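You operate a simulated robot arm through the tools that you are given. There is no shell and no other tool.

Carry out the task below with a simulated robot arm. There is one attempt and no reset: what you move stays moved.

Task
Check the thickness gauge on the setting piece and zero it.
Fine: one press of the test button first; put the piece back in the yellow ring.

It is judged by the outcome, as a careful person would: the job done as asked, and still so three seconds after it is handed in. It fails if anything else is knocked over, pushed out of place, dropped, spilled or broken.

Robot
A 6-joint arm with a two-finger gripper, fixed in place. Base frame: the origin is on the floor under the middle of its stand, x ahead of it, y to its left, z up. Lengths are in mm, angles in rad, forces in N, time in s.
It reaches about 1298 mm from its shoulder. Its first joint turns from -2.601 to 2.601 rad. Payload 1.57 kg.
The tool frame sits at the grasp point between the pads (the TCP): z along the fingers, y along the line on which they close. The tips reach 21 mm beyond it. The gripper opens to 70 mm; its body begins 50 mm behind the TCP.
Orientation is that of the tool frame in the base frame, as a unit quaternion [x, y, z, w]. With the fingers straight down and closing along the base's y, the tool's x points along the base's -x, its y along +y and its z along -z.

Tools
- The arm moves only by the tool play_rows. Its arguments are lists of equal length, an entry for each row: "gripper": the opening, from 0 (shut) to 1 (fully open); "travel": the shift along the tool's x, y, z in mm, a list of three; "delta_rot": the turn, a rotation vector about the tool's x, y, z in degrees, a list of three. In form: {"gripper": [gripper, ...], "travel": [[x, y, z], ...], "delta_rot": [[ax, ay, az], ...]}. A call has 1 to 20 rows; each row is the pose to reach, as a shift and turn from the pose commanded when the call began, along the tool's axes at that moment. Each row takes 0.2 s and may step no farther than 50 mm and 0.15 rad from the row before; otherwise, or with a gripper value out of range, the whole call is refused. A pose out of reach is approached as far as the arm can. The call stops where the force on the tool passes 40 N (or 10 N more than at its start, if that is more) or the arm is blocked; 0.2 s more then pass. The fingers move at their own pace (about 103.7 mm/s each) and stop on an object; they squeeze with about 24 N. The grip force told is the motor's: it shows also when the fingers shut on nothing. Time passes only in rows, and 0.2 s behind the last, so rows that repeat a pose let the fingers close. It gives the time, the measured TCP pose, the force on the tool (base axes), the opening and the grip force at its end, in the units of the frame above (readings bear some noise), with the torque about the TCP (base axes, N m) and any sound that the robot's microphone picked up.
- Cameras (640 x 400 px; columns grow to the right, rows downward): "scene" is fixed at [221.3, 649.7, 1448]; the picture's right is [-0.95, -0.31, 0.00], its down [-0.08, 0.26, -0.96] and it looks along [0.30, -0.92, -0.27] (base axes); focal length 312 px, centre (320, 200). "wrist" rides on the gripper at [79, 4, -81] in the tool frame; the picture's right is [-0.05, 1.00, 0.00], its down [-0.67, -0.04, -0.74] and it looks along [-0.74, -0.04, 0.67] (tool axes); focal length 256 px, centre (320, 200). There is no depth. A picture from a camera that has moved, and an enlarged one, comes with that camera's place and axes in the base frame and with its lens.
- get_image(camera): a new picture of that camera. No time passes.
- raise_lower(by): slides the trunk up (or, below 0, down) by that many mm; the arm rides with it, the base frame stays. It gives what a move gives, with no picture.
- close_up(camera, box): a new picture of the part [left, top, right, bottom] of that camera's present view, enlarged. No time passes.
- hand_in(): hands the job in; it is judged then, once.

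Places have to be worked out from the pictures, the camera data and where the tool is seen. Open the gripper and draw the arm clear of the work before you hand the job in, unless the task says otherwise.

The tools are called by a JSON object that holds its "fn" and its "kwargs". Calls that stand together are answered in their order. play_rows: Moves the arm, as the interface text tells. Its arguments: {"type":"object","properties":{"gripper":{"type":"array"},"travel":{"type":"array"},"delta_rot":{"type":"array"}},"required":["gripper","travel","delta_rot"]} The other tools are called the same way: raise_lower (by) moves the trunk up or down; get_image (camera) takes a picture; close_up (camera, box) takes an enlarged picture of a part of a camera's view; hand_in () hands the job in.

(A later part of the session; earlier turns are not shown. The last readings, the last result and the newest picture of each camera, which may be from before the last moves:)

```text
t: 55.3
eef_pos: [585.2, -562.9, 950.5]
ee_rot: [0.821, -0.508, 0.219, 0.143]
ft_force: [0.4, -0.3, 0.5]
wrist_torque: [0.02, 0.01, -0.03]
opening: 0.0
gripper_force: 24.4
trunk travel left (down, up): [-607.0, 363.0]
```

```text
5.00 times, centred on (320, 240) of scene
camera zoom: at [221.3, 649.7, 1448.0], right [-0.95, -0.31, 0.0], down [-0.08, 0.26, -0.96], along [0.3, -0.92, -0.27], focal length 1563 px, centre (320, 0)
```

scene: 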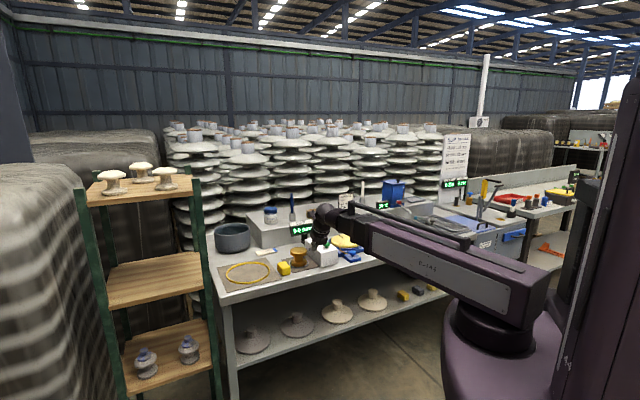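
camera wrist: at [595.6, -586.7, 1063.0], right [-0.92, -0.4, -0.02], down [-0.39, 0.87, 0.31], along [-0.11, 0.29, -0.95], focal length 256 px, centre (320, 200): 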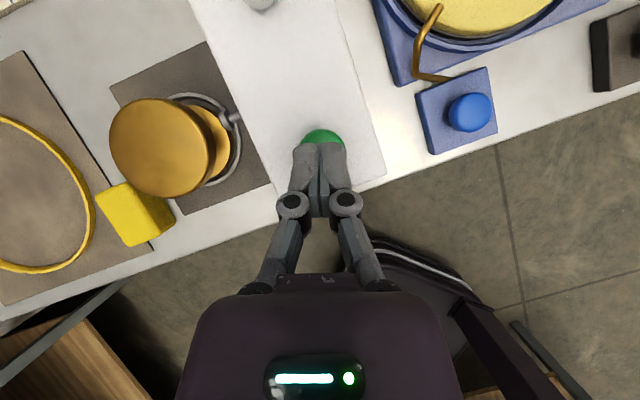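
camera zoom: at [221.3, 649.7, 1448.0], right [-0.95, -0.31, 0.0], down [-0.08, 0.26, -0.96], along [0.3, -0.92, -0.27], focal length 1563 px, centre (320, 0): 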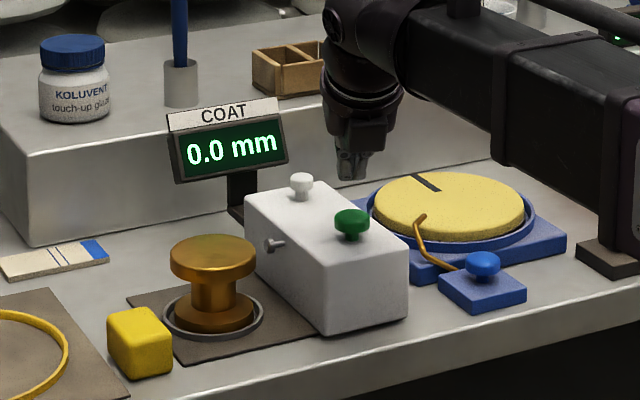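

The fingertips are right above the green button in both views. Lowering 32 mm to just above it, then small steps.

{"fn": "raise_lower", "kwargs": {"by": -32}}

{"fn": "close_up", "kwargs": {"camera": "scene", "box": [290, 205, 350, 255]}}

{"fn": "close_up", "kwargs": {"camera": "wrist", "box": [250, 90, 400, 210]}}

```text
t: 56.1
eef_pos: [585.0, -561.3, 919.5]
ee_rot: [0.821, -0.508, 0.219, 0.144]
ft_force: [-0.8, -0.3, -0.5]
wrist_torque: [0.01, -0.04, 0.03]
opening: 6.0
gripper_force: 28.9
trunk travel left (down, up): [-575.0, 395.0]
```

```text
8.00 times, centred on (320, 230) of scene
camera zoom: at [221.3, 649.7, 1448.0], right [-0.95, -0.31, 0.0], down [-0.08, 0.26, -0.96], along [0.3, -0.92, -0.27], focal length 2500 px, centre (320, -40)
```

zoom: 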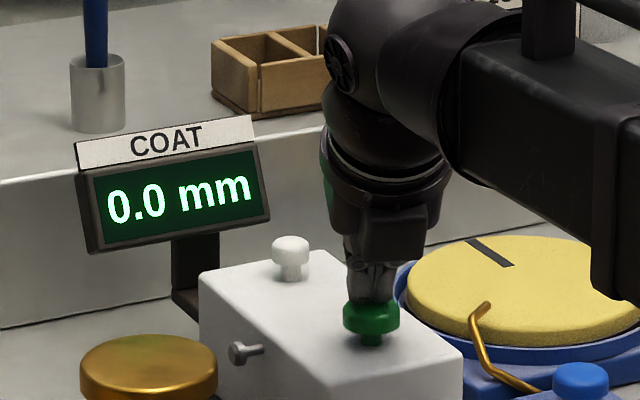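

```text
3.33 times, centred on (325, 150) of wrist
camera zoom: at [595.7, -586.6, 1031.1], right [-0.91, -0.4, -0.02], down [-0.39, 0.87, 0.31], along [-0.11, 0.29, -0.95], focal length 853 px, centre (303, 367)
```

zoom: 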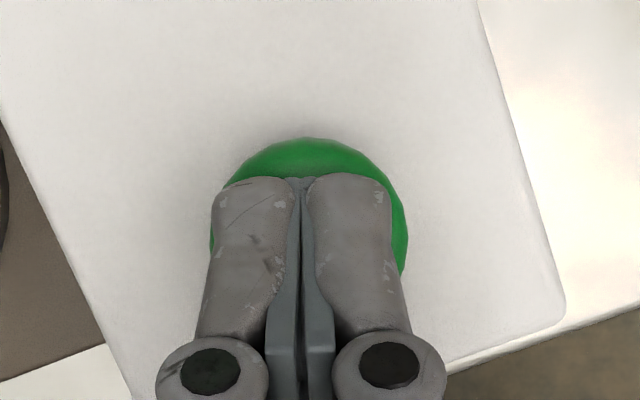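

The opening reads 6 mm, which is odd with no force on the tool. I'll hold still one row and re-read before going further.

{"fn": "play_rows", "kwargs": {"gripper": [0], "travel": [[0, 0, 0]], "delta_rot": [[0, 0, 0]]}}

{"fn": "close_up", "kwargs": {"camera": "scene", "box": [315, 215, 345, 255]}}

```text
t: 56.5
eef_pos: [585.4, -561.7, 919.6]
ee_rot: [0.822, -0.507, 0.219, 0.143]
ft_force: [-0.3, 0.7, 2.2]
wrist_torque: [-0.01, -0.02, 0.05]
opening: 5.8
gripper_force: 28.5
trunk travel left (down, up): [-575.0, 395.0]
```

```text
10.00 times, centred on (330, 235) of scene
camera zoom: at [221.3, 649.7, 1448.0], right [-0.95, -0.31, 0.0], down [-0.08, 0.26, -0.96], along [0.3, -0.92, -0.27], focal length 3125 px, centre (220, -150)
```

zoom: 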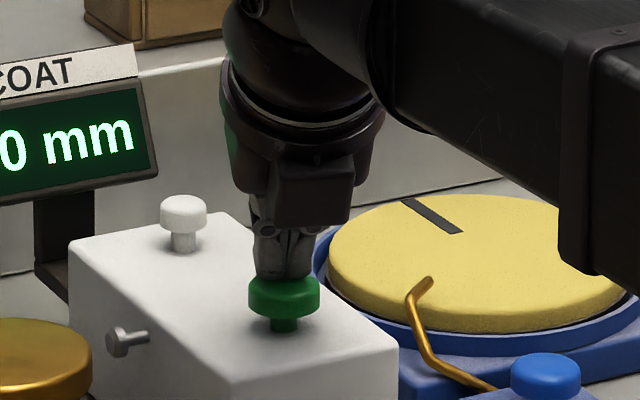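

Re-checking the fingertips at higher magnification before deciding.

{"fn": "close_up", "kwargs": {"camera": "wrist", "box": [285, 120, 355, 190]}}

{"fn": "close_up", "kwargs": {"camera": "scene", "box": [320, 225, 345, 250]}}

```text
5.71 times, centred on (320, 155) of wrist
camera zoom: at [595.7, -586.6, 1031.1], right [-0.91, -0.4, -0.02], down [-0.39, 0.87, 0.31], along [-0.11, 0.29, -0.95], focal length 1463 px, centre (320, 457)
```

zoom: 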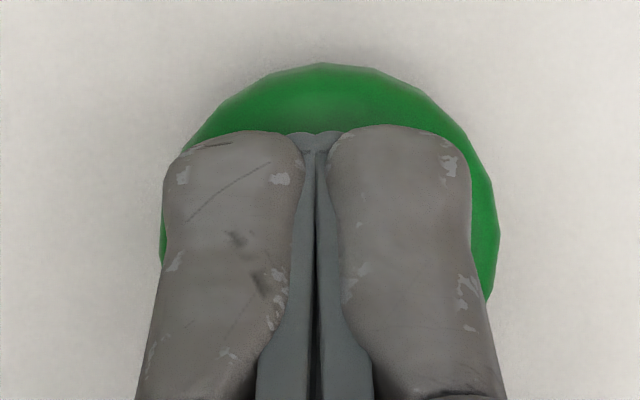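

```text
16.00 times, centred on (332, 238) of scene
camera zoom: at [221.3, 649.7, 1448.0], right [-0.95, -0.31, 0.0], down [-0.08, 0.26, -0.96], along [0.3, -0.92, -0.27], focal length 5001 px, centre (120, -400)
```

zoom: 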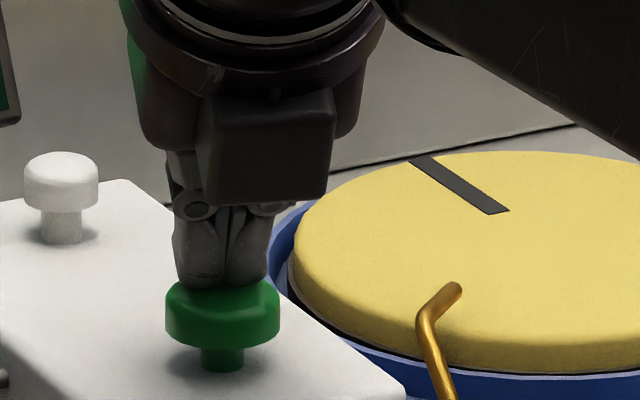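

The fingertips are resting on the button cap (it seems depressed by a millimetre or two, ~2 N). I'll check the display before pressing further.

{"fn": "close_up", "kwargs": {"camera": "scene", "box": [285, 215, 335, 245]}}

```text
12.80 times, centred on (310, 230) of scene
camera zoom: at [221.3, 649.7, 1448.0], right [-0.95, -0.31, 0.0], down [-0.08, 0.26, -0.96], along [0.3, -0.92, -0.27], focal length 4000 px, centre (448, -184)
```

zoom: 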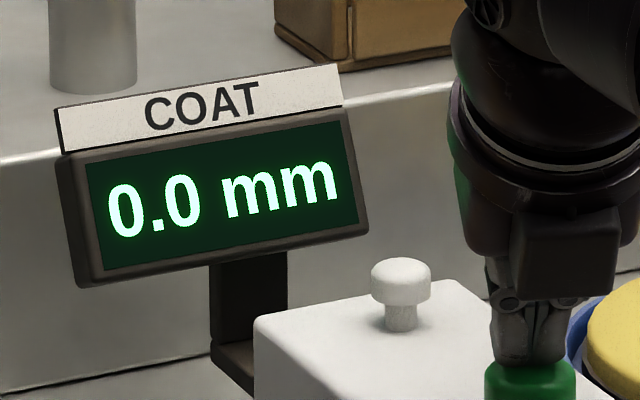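

Still 0.0 mm, so it hasn't registered. Continuing the same press downward in 2 mm steps without releasing.

{"fn": "raise_lower", "kwargs": {"by": -2}}

{"fn": "close_up", "kwargs": {"camera": "scene", "box": [285, 210, 345, 255]}}

```text
t: 57.0
eef_pos: [585.4, -561.0, 918.3]
ee_rot: [0.821, -0.507, 0.219, 0.143]
ft_force: [-0.3, 0.0, 1.5]
wrist_torque: [0.01, 0.03, 0.01]
opening: 6.0
gripper_force: 28.3
trunk travel left (down, up): [-573.0, 397.0]
```

```text
8.89 times, centred on (315, 232) of scene
camera zoom: at [221.3, 649.7, 1448.0], right [-0.95, -0.31, 0.0], down [-0.08, 0.26, -0.96], along [0.3, -0.92, -0.27], focal length 2778 px, centre (364, -89)
```

zoom: 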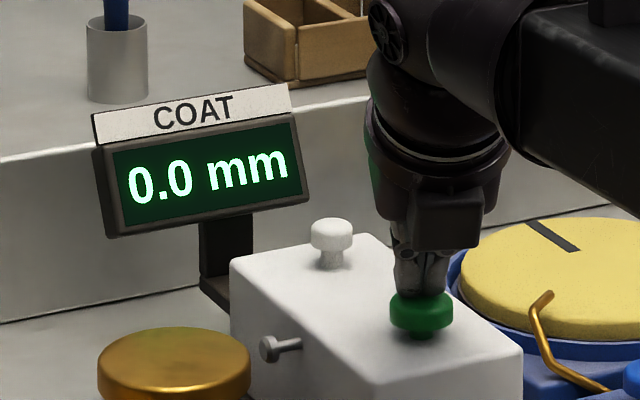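

The cap is going down lightly (~1.5 N), display unchanged. Another 2 mm.

{"fn": "raise_lower", "kwargs": {"by": -2}}

{"fn": "close_up", "kwargs": {"camera": "scene", "box": [285, 210, 345, 255]}}

```text
t: 57.5
eef_pos: [585.0, -561.5, 915.7]
ee_rot: [0.821, -0.507, 0.219, 0.143]
ft_force: [-0.1, -0.8, 2.6]
wrist_torque: [-0.02, -0.03, -0.06]
opening: 5.8
gripper_force: 28.8
trunk travel left (down, up): [-571.0, 399.0]
```

```text
8.89 times, centred on (315, 232) of scene
camera zoom: at [221.3, 649.7, 1448.0], right [-0.95, -0.31, 0.0], down [-0.08, 0.26, -0.96], along [0.3, -0.92, -0.27], focal length 2778 px, centre (364, -89)
```

zoom: 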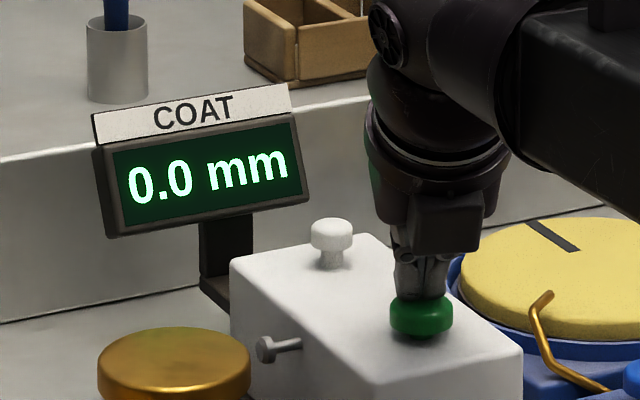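

The cap is nearly down and the probe seems to be moving out toward the piece. I'll hold here briefly and look again.

{"fn": "play_rows", "kwargs": {"gripper": [0, 0, 0], "travel": [[0, 0, 0], [0, 0, 0], [0, 0, 0]], "delta_rot": [[0, 0, 0], [0, 0, 0], [0, 0, 0]]}}

{"fn": "close_up", "kwargs": {"camera": "scene", "box": [285, 210, 345, 255]}}

{"fn": "get_image", "kwargs": {"camera": "wrist"}}

```text
t: 58.3
eef_pos: [585.9, -560.8, 914.2]
ee_rot: [0.821, -0.508, 0.219, 0.143]
ft_force: [-0.4, -0.2, 3.0]
wrist_torque: [-0.03, -0.03, 0.03]
opening: 6.0
gripper_force: 28.5
trunk travel left (down, up): [-571.0, 399.0]
```

```text
8.89 times, centred on (315, 232) of scene
camera zoom: at [221.3, 649.7, 1448.0], right [-0.95, -0.31, 0.0], down [-0.08, 0.26, -0.96], along [0.3, -0.92, -0.27], focal length 2778 px, centre (364, -89)
```

zoom: 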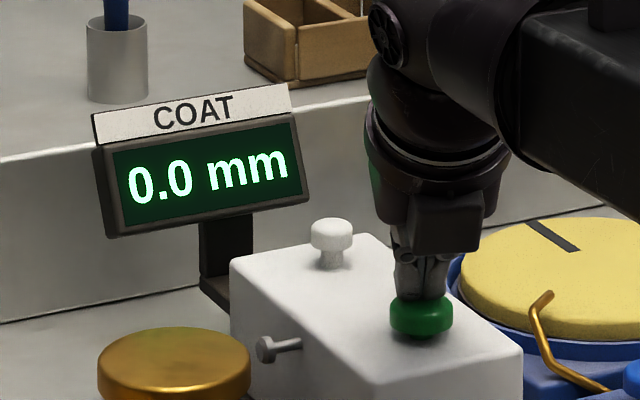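

```text
taken
camera wrist: at [595.6, -586.5, 1027.1], right [-0.91, -0.4, -0.02], down [-0.39, 0.87, 0.31], along [-0.11, 0.29, -0.95], focal length 256 px, centre (320, 200)
```

wrist: 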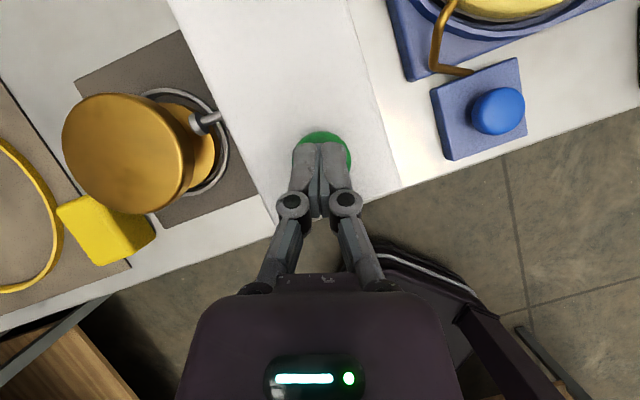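

The probe moves with the button's travel. I'll press on in small steps until it reaches the piece or the button bottoms, watching the force.

{"fn": "raise_lower", "kwargs": {"by": -1.5}}

{"fn": "close_up", "kwargs": {"camera": "scene", "box": [285, 210, 345, 255]}}

```text
t: 58.8
eef_pos: [585.5, -560.1, 914.7]
ee_rot: [0.821, -0.508, 0.218, 0.143]
ft_force: [0.0, -0.5, 2.9]
wrist_torque: [-0.04, 0.03, -0.01]
opening: 6.0
gripper_force: 28.9
trunk travel left (down, up): [-569.0, 401.0]
```

```text
8.89 times, centred on (315, 232) of scene
camera zoom: at [221.3, 649.7, 1448.0], right [-0.95, -0.31, 0.0], down [-0.08, 0.26, -0.96], along [0.3, -0.92, -0.27], focal length 2778 px, centre (364, -89)
```

zoom: 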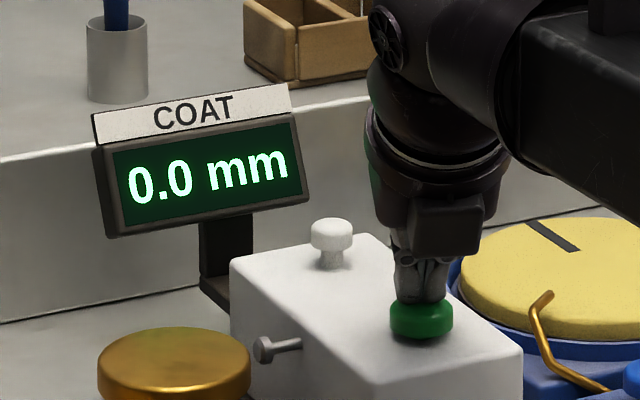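

Continuing: another 1.5 mm of travel.

{"fn": "raise_lower", "kwargs": {"by": -1.5}}

{"fn": "close_up", "kwargs": {"camera": "scene", "box": [285, 210, 345, 255]}}

```text
t: 59.3
eef_pos: [585.4, -560.9, 912.9]
ee_rot: [0.821, -0.507, 0.219, 0.142]
ft_force: [1.3, -1.0, 3.3]
wrist_torque: [-0.04, -0.02, -0.02]
opening: 6.4
gripper_force: 28.8
trunk travel left (down, up): [-568.0, 402.0]
heard: click
```

```text
8.89 times, centred on (315, 232) of scene
camera zoom: at [221.3, 649.7, 1448.0], right [-0.95, -0.31, 0.0], down [-0.08, 0.26, -0.96], along [0.3, -0.92, -0.27], focal length 2778 px, centre (364, -89)
```

zoom: 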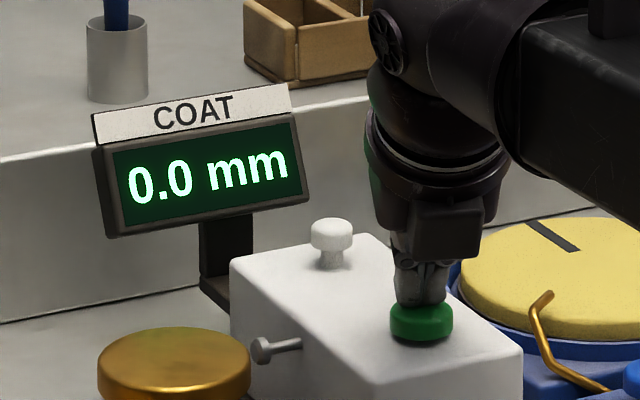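

A click — the press registered. Now I release straight up and read the display.

{"fn": "raise_lower", "kwargs": {"by": 30}}

{"fn": "close_up", "kwargs": {"camera": "scene", "box": [280, 210, 350, 260]}}

{"fn": "get_image", "kwargs": {"camera": "wrist"}}

```text
t: 60.1
eef_pos: [585.5, -561.3, 941.7]
ee_rot: [0.821, -0.507, 0.22, 0.142]
ft_force: [-0.4, 0.1, -0.3]
wrist_torque: [0.0, 0.01, -0.05]
opening: 0.0
gripper_force: 28.7
trunk travel left (down, up): [-598.0, 372.0]
```

```text
8.00 times, centred on (315, 235) of scene
camera zoom: at [221.3, 649.7, 1448.0], right [-0.95, -0.31, 0.0], down [-0.08, 0.26, -0.96], along [0.3, -0.92, -0.27], focal length 2500 px, centre (360, -80)
```

zoom: 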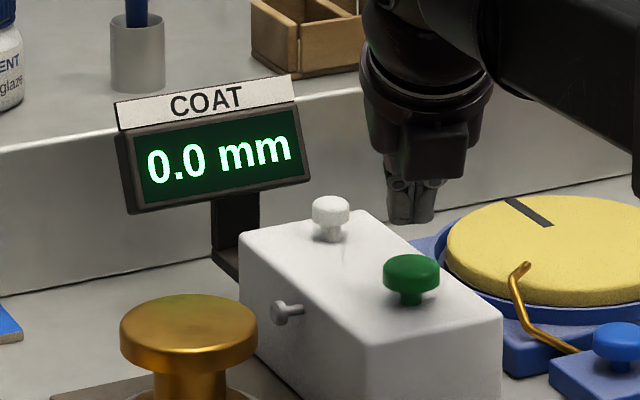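

```text
taken
camera wrist: at [595.7, -586.6, 1053.9], right [-0.91, -0.4, -0.02], down [-0.39, 0.87, 0.31], along [-0.11, 0.29, -0.95], focal length 256 px, centre (320, 200)
```

wrist: 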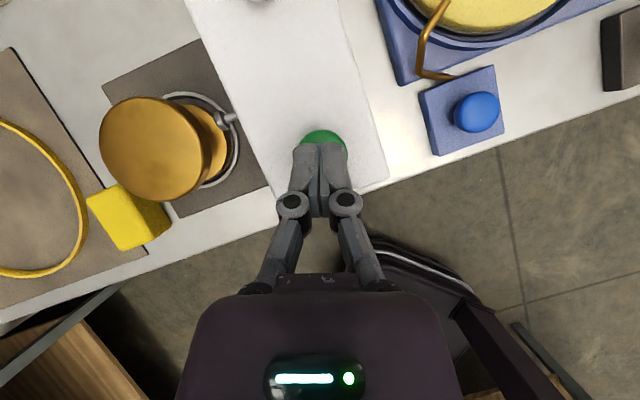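

The test press registered (one click), but the display still shows 0.0 mm. I'll wait a second in place and look again in case the reading takes a moment.

{"fn": "play_rows", "kwargs": {"gripper": [0, 0, 0, 0, 0, 0], "travel": [[0, 0, 0], [0, 0, 0], [0, 0, 0], [0, 0, 0], [0, 0, 0], [0, 0, 0]], "delta_rot": [[0, 0, 0], [0, 0, 0], [0, 0, 0], [0, 0, 0], [0, 0, 0], [0, 0, 0]]}}

{"fn": "close_up", "kwargs": {"camera": "scene", "box": [280, 210, 350, 260]}}

{"fn": "close_up", "kwargs": {"camera": "scene", "box": [285, 235, 335, 275]}}

```text
t: 61.5
eef_pos: [584.6, -560.8, 941.6]
ee_rot: [0.821, -0.507, 0.22, 0.142]
ft_force: [-0.2, 0.3, 0.3]
wrist_torque: [-0.03, -0.03, -0.01]
opening: 0.0
gripper_force: 28.1
trunk travel left (down, up): [-598.0, 372.0]
```

```text
8.00 times, centred on (315, 235) of scene
camera zoom: at [221.3, 649.7, 1448.0], right [-0.95, -0.31, 0.0], down [-0.08, 0.26, -0.96], along [0.3, -0.92, -0.27], focal length 2500 px, centre (360, -80)
```

zoom: 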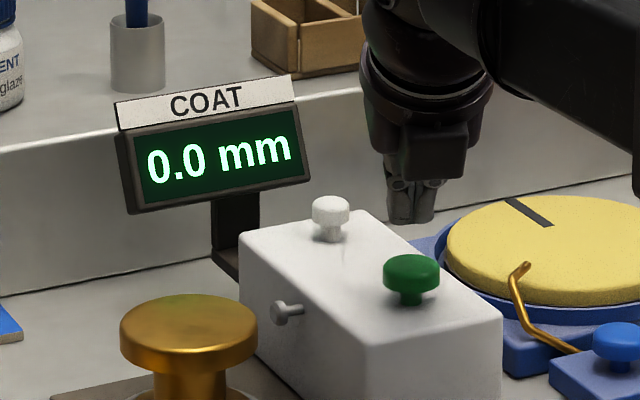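

```text
10.00 times, centred on (310, 255) of scene
camera zoom: at [221.3, 649.7, 1448.0], right [-0.95, -0.31, 0.0], down [-0.08, 0.26, -0.96], along [0.3, -0.92, -0.27], focal length 3125 px, centre (420, -350)
```

zoom: 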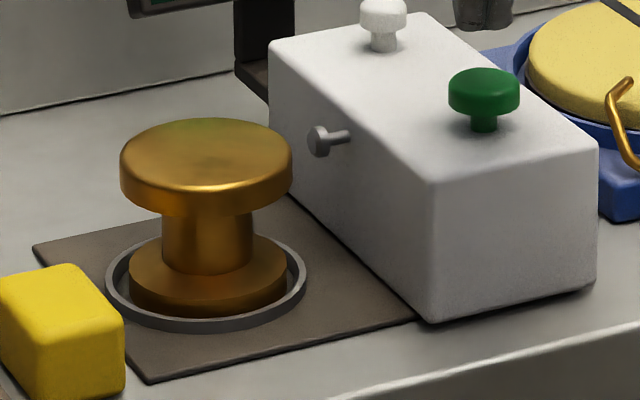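

Nothing yet. I'll give it a few more seconds and re-read the display before deciding anything.

{"fn": "play_rows", "kwargs": {"gripper": [0, 0, 0, 0, 0, 0, 0, 0, 0, 0, 0, 0, 0, 0, 0], "travel": [[0, 0, 0], [0, 0, 0], [0, 0, 0], [0, 0, 0], [0, 0, 0], [0, 0, 0], [0, 0, 0], [0, 0, 0], [0, 0, 0], [0, 0, 0], [0, 0, 0], [0, 0, 0], [0, 0, 0], [0, 0, 0], [0, 0, 0]], "delta_rot": [[0, 0, 0], [0, 0, 0], [0, 0, 0], [0, 0, 0], [0, 0, 0], [0, 0, 0], [0, 0, 0], [0, 0, 0], [0, 0, 0], [0, 0, 0], [0, 0, 0], [0, 0, 0], [0, 0, 0], [0, 0, 0], [0, 0, 0]]}}

{"fn": "close_up", "kwargs": {"camera": "scene", "box": [280, 210, 350, 260]}}

{"fn": "get_image", "kwargs": {"camera": "scene"}}

```text
t: 64.7
eef_pos: [585.8, -560.9, 942.0]
ee_rot: [0.821, -0.508, 0.218, 0.143]
ft_force: [0.0, 0.2, 0.5]
wrist_torque: [-0.03, 0.02, 0.01]
opening: 0.0
gripper_force: 28.3
trunk travel left (down, up): [-598.0, 372.0]
```

```text
8.00 times, centred on (315, 235) of scene
camera zoom: at [221.3, 649.7, 1448.0], right [-0.95, -0.31, 0.0], down [-0.08, 0.26, -0.96], along [0.3, -0.92, -0.27], focal length 2500 px, centre (360, -80)
```

zoom: 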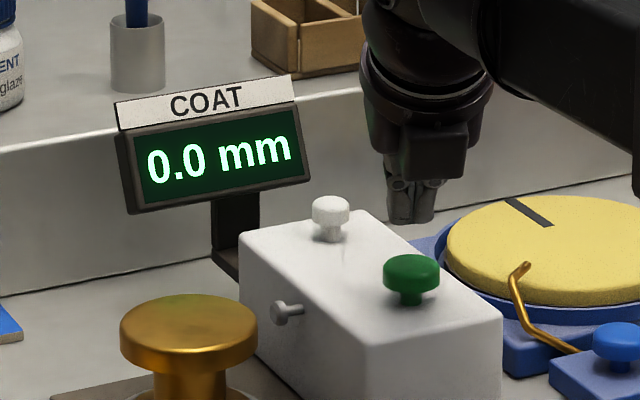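

```text
taken
```

scene: 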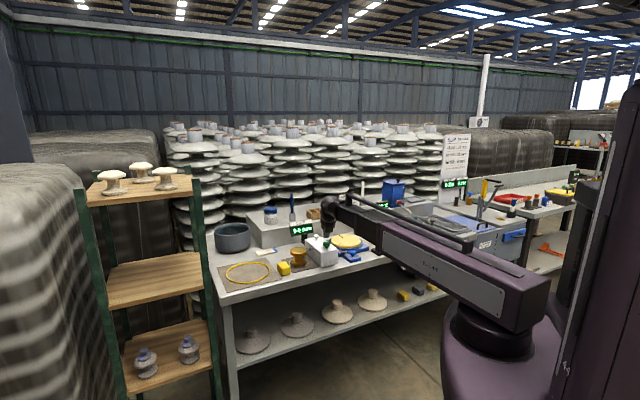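

The check reading on the setting piece stays at 0.0 mm after the one test press, with the probe back at rest; I won't press test again. Next is the white zero button at about (656,-634): moving over it with the piece still in place, well above everything.

{"fn": "play_rows", "kwargs": {"gripper": [0, 0, 0, 0, 0], "travel": [[16, -6, 9.3], [32, -12, 18.6], [48, -18, 27.9], [64, -24, 37.2], [80, -30, 46.5]], "delta_rot": [[0, 0, 0], [0, 0, 0], [0, 0, 0], [0, 0, 0], [0, 0, 0]]}}

{"fn": "get_image", "kwargs": {"camera": "wrist"}}

{"fn": "close_up", "kwargs": {"camera": "scene", "box": [280, 200, 360, 260]}}

```text
t: 65.9
eef_pos: [654.4, -633.8, 942.1]
ee_rot: [0.821, -0.507, 0.219, 0.142]
ft_force: [0.2, 0.2, 0.0]
wrist_torque: [0.02, 0.04, 0.0]
opening: 0.0
gripper_force: 28.7
trunk travel left (down, up): [-598.0, 372.0]
```

```text
taken
camera wrist: at [664.4, -658.3, 1053.8], right [-0.91, -0.4, -0.02], down [-0.39, 0.87, 0.31], along [-0.11, 0.29, -0.95], focal length 256 px, centre (320, 200)
```

wrist: 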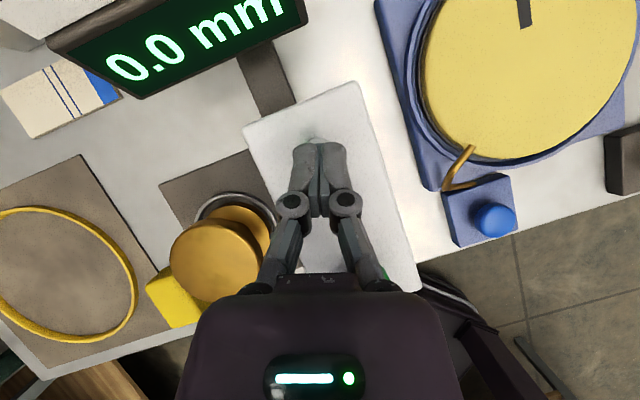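

```text
6.67 times, centred on (320, 230) of scene
camera zoom: at [221.3, 649.7, 1448.0], right [-0.95, -0.31, 0.0], down [-0.08, 0.26, -0.96], along [0.3, -0.92, -0.27], focal length 2084 px, centre (320, 0)
```

zoom: 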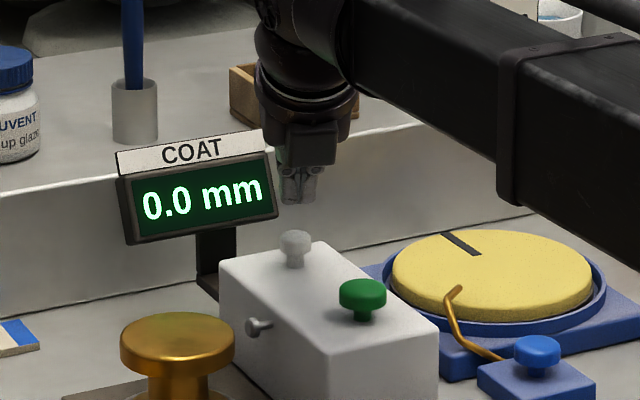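

The tips are above the white button in the scene view. A close look from the wrist to confirm.

{"fn": "close_up", "kwargs": {"camera": "wrist", "box": [270, 100, 370, 190]}}

{"fn": "close_up", "kwargs": {"camera": "scene", "box": [300, 210, 335, 245]}}

```text
4.44 times, centred on (320, 145) of wrist
camera zoom: at [664.4, -658.3, 1053.8], right [-0.91, -0.4, -0.02], down [-0.39, 0.87, 0.31], along [-0.11, 0.29, -0.95], focal length 1138 px, centre (320, 444)
```

zoom: 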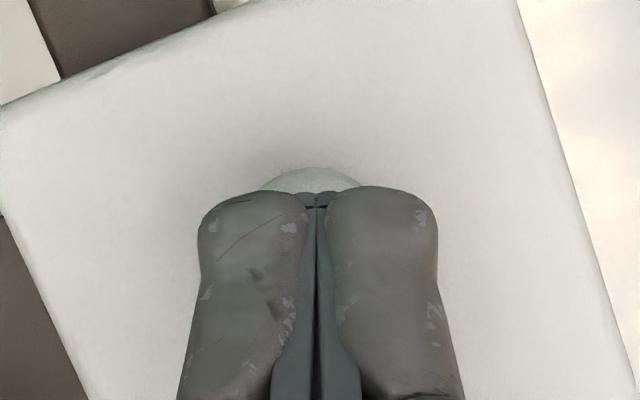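

```text
11.43 times, centred on (318, 228) of scene
camera zoom: at [221.3, 649.7, 1448.0], right [-0.95, -0.31, 0.0], down [-0.08, 0.26, -0.96], along [0.3, -0.92, -0.27], focal length 3572 px, centre (349, -114)
```

zoom: 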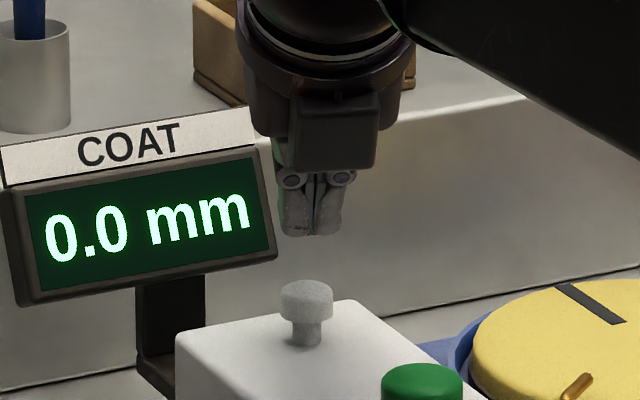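

Aligned to within ~3 mm; a small correction toward the back, then lower to just above the white button.

{"fn": "play_rows", "kwargs": {"gripper": [0, 0], "travel": [[2.1, -0.8, 1.2], [2.1, -0.8, 1.2]], "delta_rot": [[0, 0, 0], [0, 0, 0]]}}

{"fn": "raise_lower", "kwargs": {"by": -20}}

{"fn": "close_up", "kwargs": {"camera": "scene", "box": [285, 210, 345, 255]}}

{"fn": "close_up", "kwargs": {"camera": "wrist", "box": [270, 100, 370, 190]}}

```text
t: 66.5
eef_pos: [656.6, -634.9, 940.6]
ee_rot: [0.822, -0.507, 0.219, 0.141]
ft_force: [0.0, 0.3, 0.4]
wrist_torque: [0.04, 0.0, -0.03]
opening: 0.0
gripper_force: 28.3
trunk travel left (down, up): [-598.0, 372.0]
```

```text
t: 67.2
eef_pos: [655.8, -634.5, 922.4]
ee_rot: [0.821, -0.508, 0.218, 0.143]
ft_force: [0.8, -0.5, -0.2]
wrist_torque: [-0.01, -0.01, 0.0]
opening: 0.0
gripper_force: 28.9
trunk travel left (down, up): [-578.0, 392.0]
```

```text
8.89 times, centred on (315, 232) of scene
camera zoom: at [221.3, 649.7, 1448.0], right [-0.95, -0.31, 0.0], down [-0.08, 0.26, -0.96], along [0.3, -0.92, -0.27], focal length 2778 px, centre (364, -89)
```

zoom: 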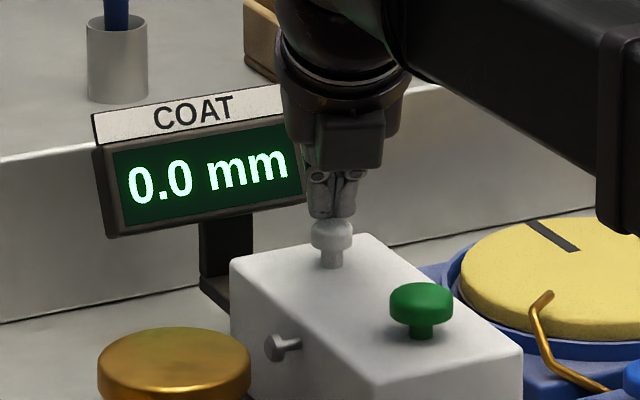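

```text
4.44 times, centred on (320, 145) of wrist
camera zoom: at [666.2, -658.9, 1033.8], right [-0.91, -0.4, -0.02], down [-0.39, 0.87, 0.31], along [-0.11, 0.29, -0.95], focal length 1138 px, centre (320, 444)
```

zoom: 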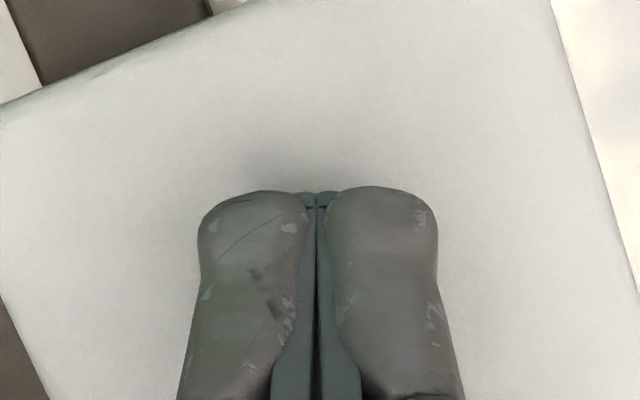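

The tips are nearly on the white button. Pressing down in 2 mm steps now, listening for the click.

{"fn": "raise_lower", "kwargs": {"by": -3}}

{"fn": "raise_lower", "kwargs": {"by": -2}}

{"fn": "close_up", "kwargs": {"camera": "scene", "box": [285, 210, 345, 255]}}

```text
t: 67.7
eef_pos: [655.3, -632.9, 919.6]
ee_rot: [0.822, -0.507, 0.218, 0.142]
ft_force: [-0.2, 0.6, 0.7]
wrist_torque: [-0.01, -0.03, -0.01]
opening: 5.9
gripper_force: 28.4
trunk travel left (down, up): [-575.0, 395.0]
```

```text
t: 68.2
eef_pos: [654.2, -632.2, 916.2]
ee_rot: [0.822, -0.507, 0.218, 0.142]
ft_force: [-0.4, 0.5, 1.7]
wrist_torque: [-0.02, -0.04, 0.02]
opening: 6.1
gripper_force: 28.8
trunk travel left (down, up): [-573.0, 397.0]
```

```text
8.89 times, centred on (315, 232) of scene
camera zoom: at [221.3, 649.7, 1448.0], right [-0.95, -0.31, 0.0], down [-0.08, 0.26, -0.96], along [0.3, -0.92, -0.27], focal length 2778 px, centre (364, -89)
```

zoom: 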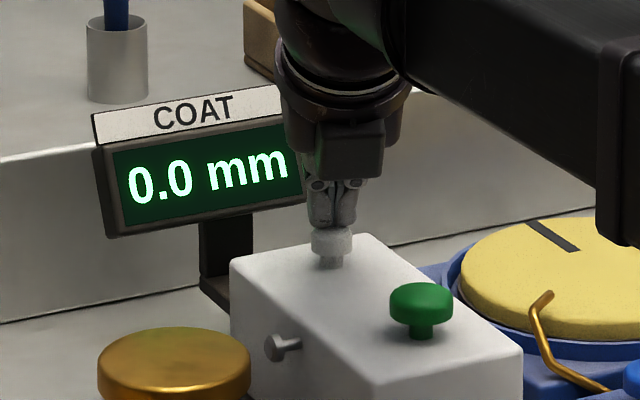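

Contact made (1.7 N) and the white cap is moving down without the probe moving. Continuing the same press.

{"fn": "raise_lower", "kwargs": {"by": -2}}

{"fn": "raise_lower", "kwargs": {"by": -1.5}}

{"fn": "close_up", "kwargs": {"camera": "scene", "box": [285, 210, 345, 255]}}

```text
t: 68.7
eef_pos: [654.9, -633.2, 915.1]
ee_rot: [0.821, -0.508, 0.218, 0.142]
ft_force: [0.0, -0.4, 2.9]
wrist_torque: [-0.02, -0.05, 0.01]
opening: 6.3
gripper_force: 28.7
trunk travel left (down, up): [-571.0, 399.0]
```

```text
t: 69.2
eef_pos: [656.3, -634.0, 914.1]
ee_rot: [0.821, -0.507, 0.219, 0.142]
ft_force: [1.0, -0.7, 3.3]
wrist_torque: [0.01, -0.03, 0.03]
opening: 5.9
gripper_force: 28.1
trunk travel left (down, up): [-569.0, 401.0]
```

```text
8.89 times, centred on (315, 232) of scene
camera zoom: at [221.3, 649.7, 1448.0], right [-0.95, -0.31, 0.0], down [-0.08, 0.26, -0.96], along [0.3, -0.92, -0.27], focal length 2778 px, centre (364, -89)
```

zoom: 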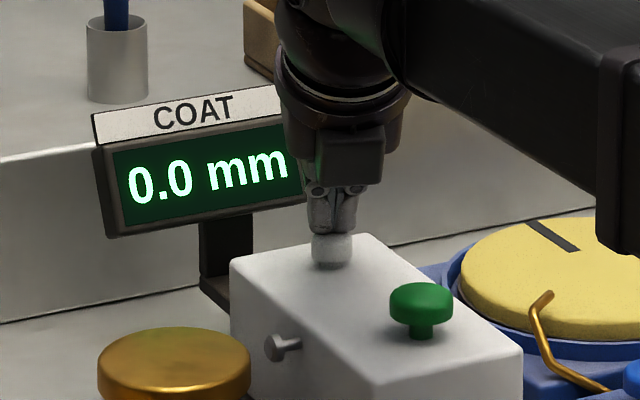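

No click yet; the cap is close to the box top. Another 1.5 mm.

{"fn": "raise_lower", "kwargs": {"by": -1.5}}

{"fn": "close_up", "kwargs": {"camera": "scene", "box": [285, 210, 345, 255]}}

```text
t: 69.7
eef_pos: [654.9, -633.3, 912.2]
ee_rot: [0.821, -0.508, 0.218, 0.143]
ft_force: [0.9, -0.4, 3.4]
wrist_torque: [-0.02, -0.01, -0.02]
opening: 6.1
gripper_force: 28.1
trunk travel left (down, up): [-568.0, 402.0]
heard: click
```

```text
8.89 times, centred on (315, 232) of scene
camera zoom: at [221.3, 649.7, 1448.0], right [-0.95, -0.31, 0.0], down [-0.08, 0.26, -0.96], along [0.3, -0.92, -0.27], focal length 2778 px, centre (364, -89)
```

zoom: 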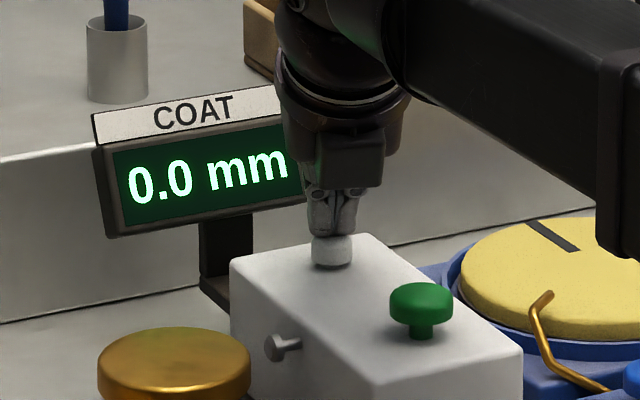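

Click heard on the zero button. Releasing straight up and checking the display.

{"fn": "raise_lower", "kwargs": {"by": 32}}

{"fn": "close_up", "kwargs": {"camera": "scene", "box": [280, 205, 350, 260]}}

{"fn": "get_image", "kwargs": {"camera": "wrist"}}

```text
t: 70.5
eef_pos: [655.4, -632.9, 943.5]
ee_rot: [0.821, -0.508, 0.217, 0.143]
ft_force: [-0.5, 0.4, 0.0]
wrist_torque: [0.01, 0.0, -0.01]
opening: 0.0
gripper_force: 28.5
trunk travel left (down, up): [-600.0, 370.0]
```

```text
7.27 times, centred on (315, 232) of scene
camera zoom: at [221.3, 649.7, 1448.0], right [-0.95, -0.31, 0.0], down [-0.08, 0.26, -0.96], along [0.3, -0.92, -0.27], focal length 2273 px, centre (356, -36)
```

zoom: 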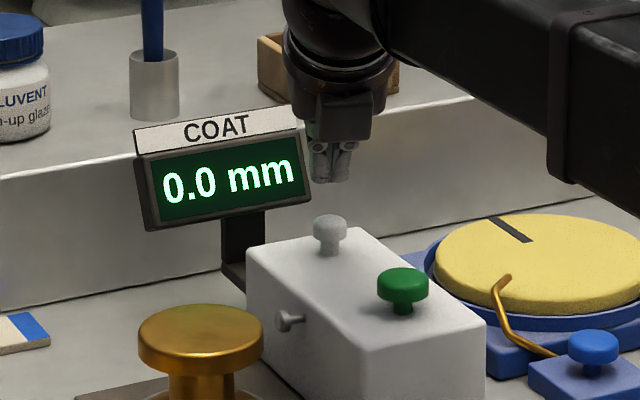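

```text
taken
camera wrist: at [666.2, -658.9, 1055.7], right [-0.91, -0.4, -0.02], down [-0.39, 0.87, 0.31], along [-0.11, 0.29, -0.95], focal length 256 px, centre (320, 200)
```

wrist: 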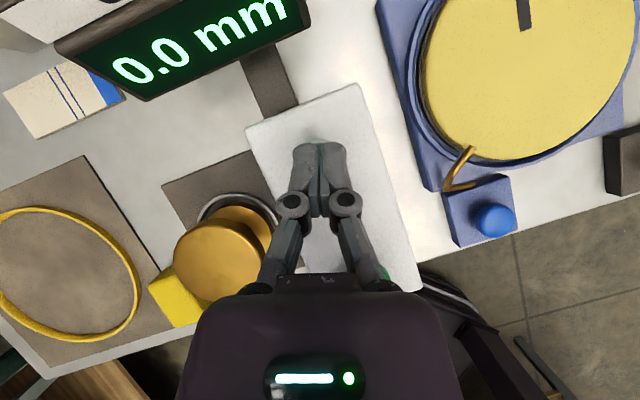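

Both clicks registered and the display reads 0.0 mm. Before moving the piece back, I'll verify how the piece sits relative to the ring and probe from here.

{"fn": "close_up", "kwargs": {"camera": "wrist", "box": [150, 150, 310, 310]}}

{"fn": "close_up", "kwargs": {"camera": "scene", "box": [285, 240, 335, 275]}}

```text
2.50 times, centred on (230, 230) of wrist
camera zoom: at [666.2, -658.9, 1055.7], right [-0.91, -0.4, -0.02], down [-0.39, 0.87, 0.31], along [-0.11, 0.29, -0.95], focal length 640 px, centre (545, 125)
```

zoom: 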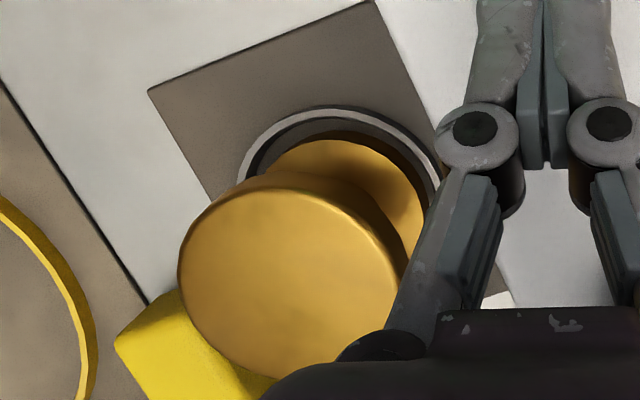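

```text
11.43 times, centred on (310, 258) of scene
camera zoom: at [221.3, 649.7, 1448.0], right [-0.95, -0.31, 0.0], down [-0.08, 0.26, -0.96], along [0.3, -0.92, -0.27], focal length 3572 px, centre (434, -457)
```

zoom: 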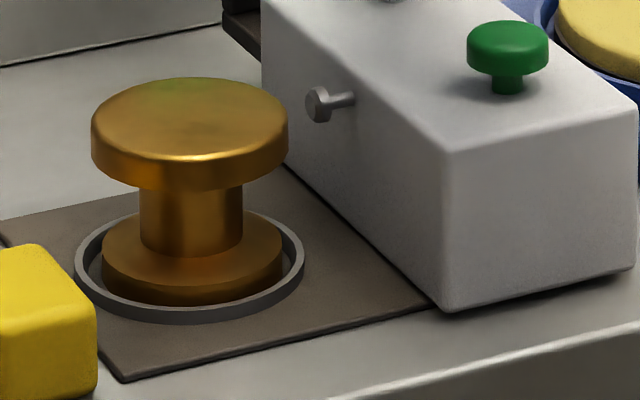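

The piece is well inside the ring (within ~3 mm of centre), test was pressed once, zero pressed, display 0.0. Now to return the piece: I'll raise, pull back in front of the bench and straighten the yaw.

{"fn": "raise_lower", "kwargs": {"by": 30}}

{"fn": "play_rows", "kwargs": {"gripper": [0, 0, 0, 0, 0, 0, 0], "travel": [[-29.3, -5.8, -17.2], [-58.5, -11.7, -34.4], [-87.8, -17.5, -51.6], [-117, -23.4, -68.8], [-146.3, -29.2, -86], [-175.5, -35, -103.2], [-204.8, -40.9, -120.4]], "delta_rot": [[0, 0, 0], [0, 0, 0], [2, 0, -3.4], [4, 0, -6.8], [6, 0.1, -10.2], [8, 0.1, -13.5], [9.9, 0.2, -16.8]]}}

{"fn": "get_image", "kwargs": {"camera": "wrist"}}

{"fn": "close_up", "kwargs": {"camera": "scene", "box": [240, 200, 360, 290]}}

```text
t: 71.3
eef_pos: [656.3, -632.6, 973.8]
ee_rot: [0.821, -0.507, 0.218, 0.142]
ft_force: [-0.1, -0.4, 0.8]
wrist_torque: [-0.03, -0.02, 0.03]
opening: 0.0
gripper_force: 28.4
trunk travel left (down, up): [-630.0, 340.0]
```

```text
t: 72.9
eef_pos: [585.5, -403.6, 973.5]
ee_rot: [0.896, -0.359, 0.241, 0.101]
ft_force: [0.9, -0.9, -0.7]
wrist_torque: [0.01, 0.02, 0.0]
opening: 0.0
gripper_force: 28.2
trunk travel left (down, up): [-630.0, 340.0]
```

```text
taken
camera wrist: at [604.7, -423.8, 1086.1], right [-0.73, -0.69, -0.02], down [-0.66, 0.69, 0.31], along [-0.2, 0.23, -0.95], focal length 256 px, centre (320, 200)
```

wrist: 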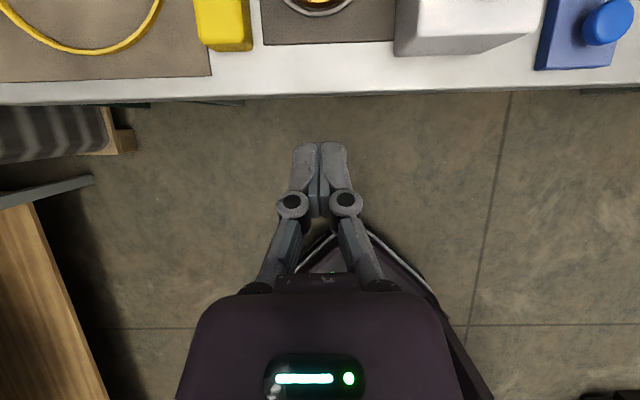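

```text
4.44 times, centred on (300, 245) of scene
camera zoom: at [221.3, 649.7, 1448.0], right [-0.95, -0.31, 0.0], down [-0.08, 0.26, -0.96], along [0.3, -0.92, -0.27], focal length 1389 px, centre (409, 0)
```

zoom: 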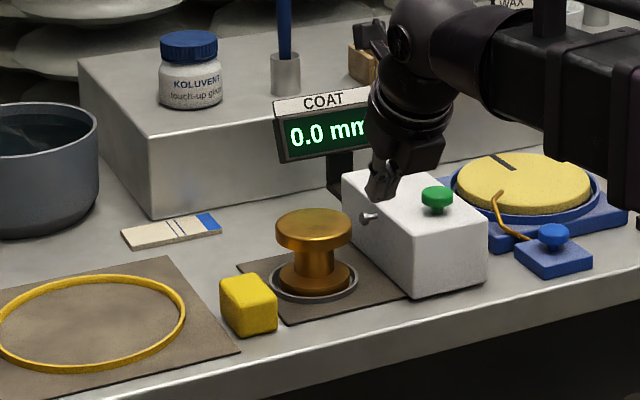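

Clear of the bench. Now tilting back up to the 20° gripping attitude with the fingers partly open.

{"fn": "play_rows", "kwargs": {"gripper": [0, 0, 0.3, 0.6, 0.75, 0.75], "travel": [[0, 0, 0], [0, 0, 0], [0, 0, 0], [0, 0, 0], [0, 0, 0], [0, 0, 0]], "delta_rot": [[-0.8, 6.5, 1.3], [-0.8, 13, 1.3], [-0.8, 20, 1.3], [-0.8, 27, 1.3], [-0.8, 34, 1.3], [-0.8, 40, 1.3]]}}

{"fn": "raise_lower", "kwargs": {"by": -130}}

{"fn": "get_image", "kwargs": {"camera": "wrist"}}

```text
t: 74.3
eef_pos: [584.1, -402.3, 1071.4]
ee_rot: [0.754, -0.315, 0.531, 0.223]
ft_force: [-0.3, 0.2, 0.7]
wrist_torque: [0.01, -0.03, 0.0]
opening: 52.7
gripper_force: 0.0
out of reach, approached as far as the arm can: row 1, 2, 3, 4, 5, 6
trunk travel left (down, up): [-630.0, 340.0]
```

```text
t: 75.8
eef_pos: [584.6, -401.9, 941.3]
ee_rot: [0.756, -0.316, 0.529, 0.222]
ft_force: [-0.6, -0.5, 0.1]
wrist_torque: [-0.02, 0.0, -0.03]
opening: 52.7
gripper_force: 0.0
trunk travel left (down, up): [-500.0, 470.0]
```

```text
taken
camera wrist: at [547.4, -369.1, 1045.4], right [-0.72, -0.69, -0.05], down [-0.63, 0.69, -0.37], along [0.29, -0.24, -0.93], focal length 256 px, centre (320, 200)
```

wrist: 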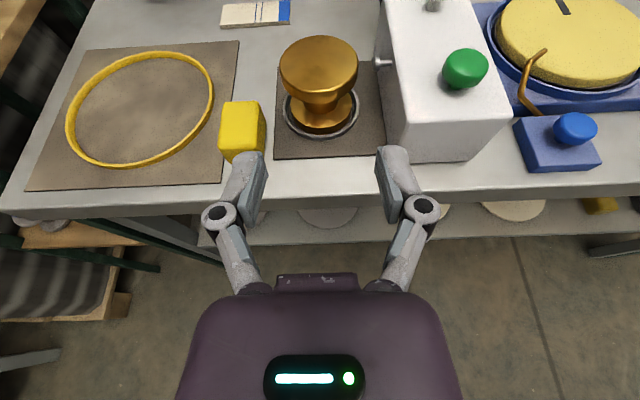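

Back at the same standoff as after release and aligned with the spool. Lowering to the grip height and advancing.

{"fn": "raise_lower", "kwargs": {"by": -108}}

{"fn": "play_rows", "kwargs": {"gripper": [0.75, 0.75, 0.75, 0.75, 0.75], "travel": [[7.5, 0, 20.7], [15.1, 0, 41.4], [22.6, 0, 62.1], [28.4, 0, 78], [32.5, 0, 89.3]], "delta_rot": [[0, 0, 0], [0, 0, 0], [0, 0, 0], [0, 0, 0], [0, 0, 0]]}}

{"fn": "get_image", "kwargs": {"camera": "wrist"}}

```text
t: 77.2
eef_pos: [584.7, -402.6, 833.2]
ee_rot: [0.756, -0.315, 0.53, 0.221]
ft_force: [0.1, -0.1, 0.4]
wrist_torque: [0.04, -0.02, -0.01]
opening: 52.5
gripper_force: 0.1
trunk travel left (down, up): [-392.0, 578.0]
```

```text
t: 78.4
eef_pos: [650.5, -472.6, 833.9]
ee_rot: [0.754, -0.316, 0.531, 0.223]
ft_force: [-0.1, 0.3, -0.7]
wrist_torque: [0.03, 0.01, 0.0]
opening: 52.5
gripper_force: 0.1
trunk travel left (down, up): [-392.0, 578.0]
```

```text
taken
camera wrist: at [613.2, -439.2, 937.7], right [-0.72, -0.69, -0.05], down [-0.62, 0.68, -0.38], along [0.29, -0.24, -0.93], focal length 256 px, centre (320, 200)
```

wrist: 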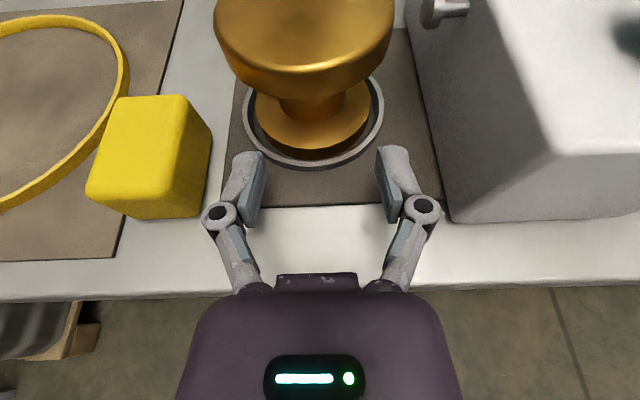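

The piece sits ~5 mm to the left of my centreline now; correcting that while advancing part of the remaining distance, then checking again.

{"fn": "play_rows", "kwargs": {"gripper": [0.75, 0.75, 0.75], "travel": [[0, -3, 0], [0, -5.5, 0], [5.1, -6, 14.1]], "delta_rot": [[0, 0, 0], [0, 0, 0], [0, 0, 0]]}}

{"fn": "get_image", "kwargs": {"camera": "wrist"}}

```text
t: 79.2
eef_pos: [668.0, -475.2, 833.1]
ee_rot: [0.755, -0.317, 0.529, 0.223]
ft_force: [-0.9, 0.5, 0.4]
wrist_torque: [-0.01, -0.03, -0.01]
opening: 52.5
gripper_force: 0.1
trunk travel left (down, up): [-392.0, 578.0]
```

```text
taken
camera wrist: at [630.4, -443.9, 937.5], right [-0.72, -0.69, -0.05], down [-0.63, 0.69, -0.37], along [0.29, -0.24, -0.93], focal length 256 px, centre (320, 200)
```

wrist: 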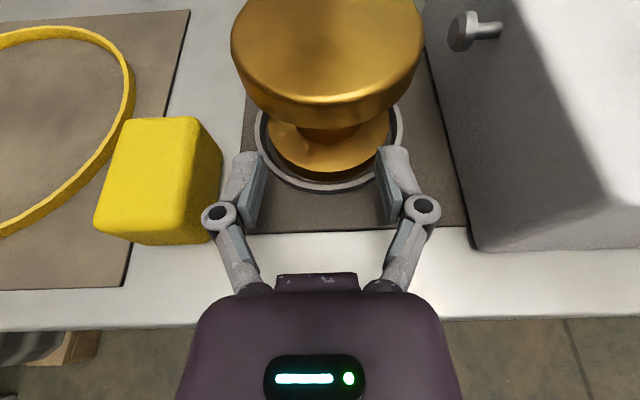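

That overshot — the earlier offset was mostly unsettled motion. Correcting back ~5.5 mm and letting it settle before judging.

{"fn": "play_rows", "kwargs": {"gripper": [0.75, 0.75, 0.75, 0.75, 0.75], "travel": [[0, 3, 0], [0, 5.5, 0], [0, 5.5, 0], [0, 5.5, 0], [0, 5.5, 0]], "delta_rot": [[0, 0, 0], [0, 0, 0], [0, 0, 0], [0, 0, 0], [0, 0, 0]]}}

{"fn": "get_image", "kwargs": {"camera": "wrist"}}

```text
t: 80.4
eef_pos: [663.5, -479.0, 833.2]
ee_rot: [0.755, -0.316, 0.529, 0.223]
ft_force: [0.0, 0.0, -0.5]
wrist_torque: [-0.01, -0.01, 0.0]
opening: 52.6
gripper_force: 0.1
trunk travel left (down, up): [-392.0, 578.0]
```

```text
taken
camera wrist: at [626.1, -447.0, 937.3], right [-0.72, -0.69, -0.05], down [-0.63, 0.69, -0.37], along [0.29, -0.24, -0.93], focal length 256 px, centre (320, 200)
```

wrist: 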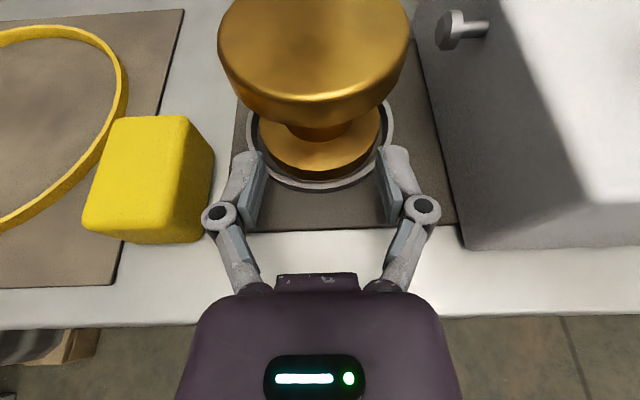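

Centred now. Advancing the last 41 mm slowly.

{"fn": "play_rows", "kwargs": {"gripper": [0.75, 0.75, 0.75, 0.75, 0.75, 0.75, 0.75, 0.75], "travel": [[2.3, 0, 6.4], [4.7, 0, 12.9], [7, 0, 19.3], [9.3, 0, 25.7], [11.6, 0, 32.1], [14, 0, 38.5], [14, 0, 38.5], [14, 0, 38.5]], "delta_rot": [[0, 0, 0], [0, 0, 0], [0, 0, 0], [0, 0, 0], [0, 0, 0], [0, 0, 0], [0, 0, 0], [0, 0, 0]]}}

{"fn": "get_image", "kwargs": {"camera": "wrist"}}

{"fn": "close_up", "kwargs": {"camera": "scene", "box": [270, 220, 340, 280]}}

```text
t: 82.2
eef_pos: [690.2, -509.8, 833.7]
ee_rot: [0.756, -0.316, 0.529, 0.223]
ft_force: [0.5, 0.8, 0.2]
wrist_torque: [-0.01, -0.03, -0.01]
opening: 52.0
gripper_force: 0.0
trunk travel left (down, up): [-392.0, 578.0]
```

```text
taken
camera wrist: at [654.2, -476.6, 937.3], right [-0.72, -0.69, -0.05], down [-0.63, 0.69, -0.37], along [0.29, -0.24, -0.93], focal length 256 px, centre (320, 200)
```

wrist: 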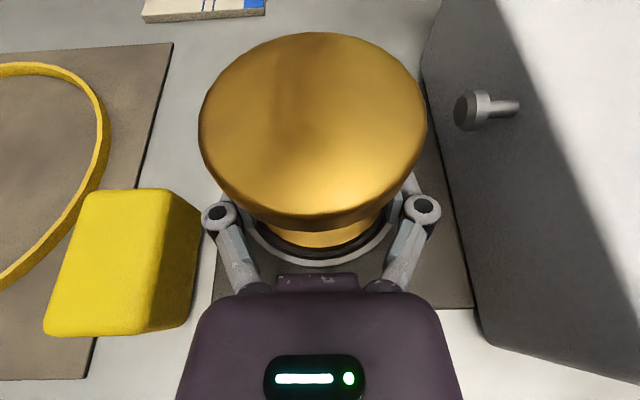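

```text
6.67 times, centred on (305, 250) of scene
camera zoom: at [221.3, 649.7, 1448.0], right [-0.95, -0.31, 0.0], down [-0.08, 0.26, -0.96], along [0.3, -0.92, -0.27], focal length 2084 px, centre (420, -133)
```

zoom: 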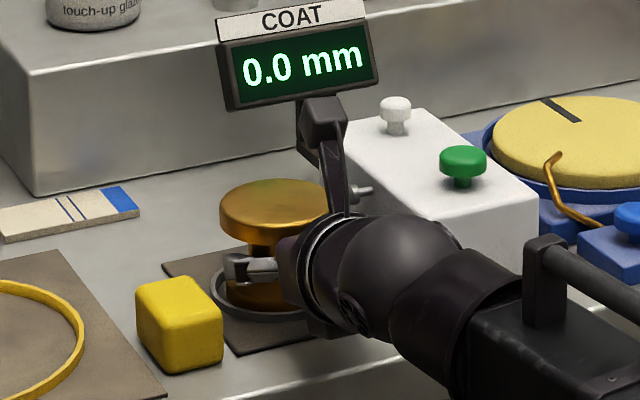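

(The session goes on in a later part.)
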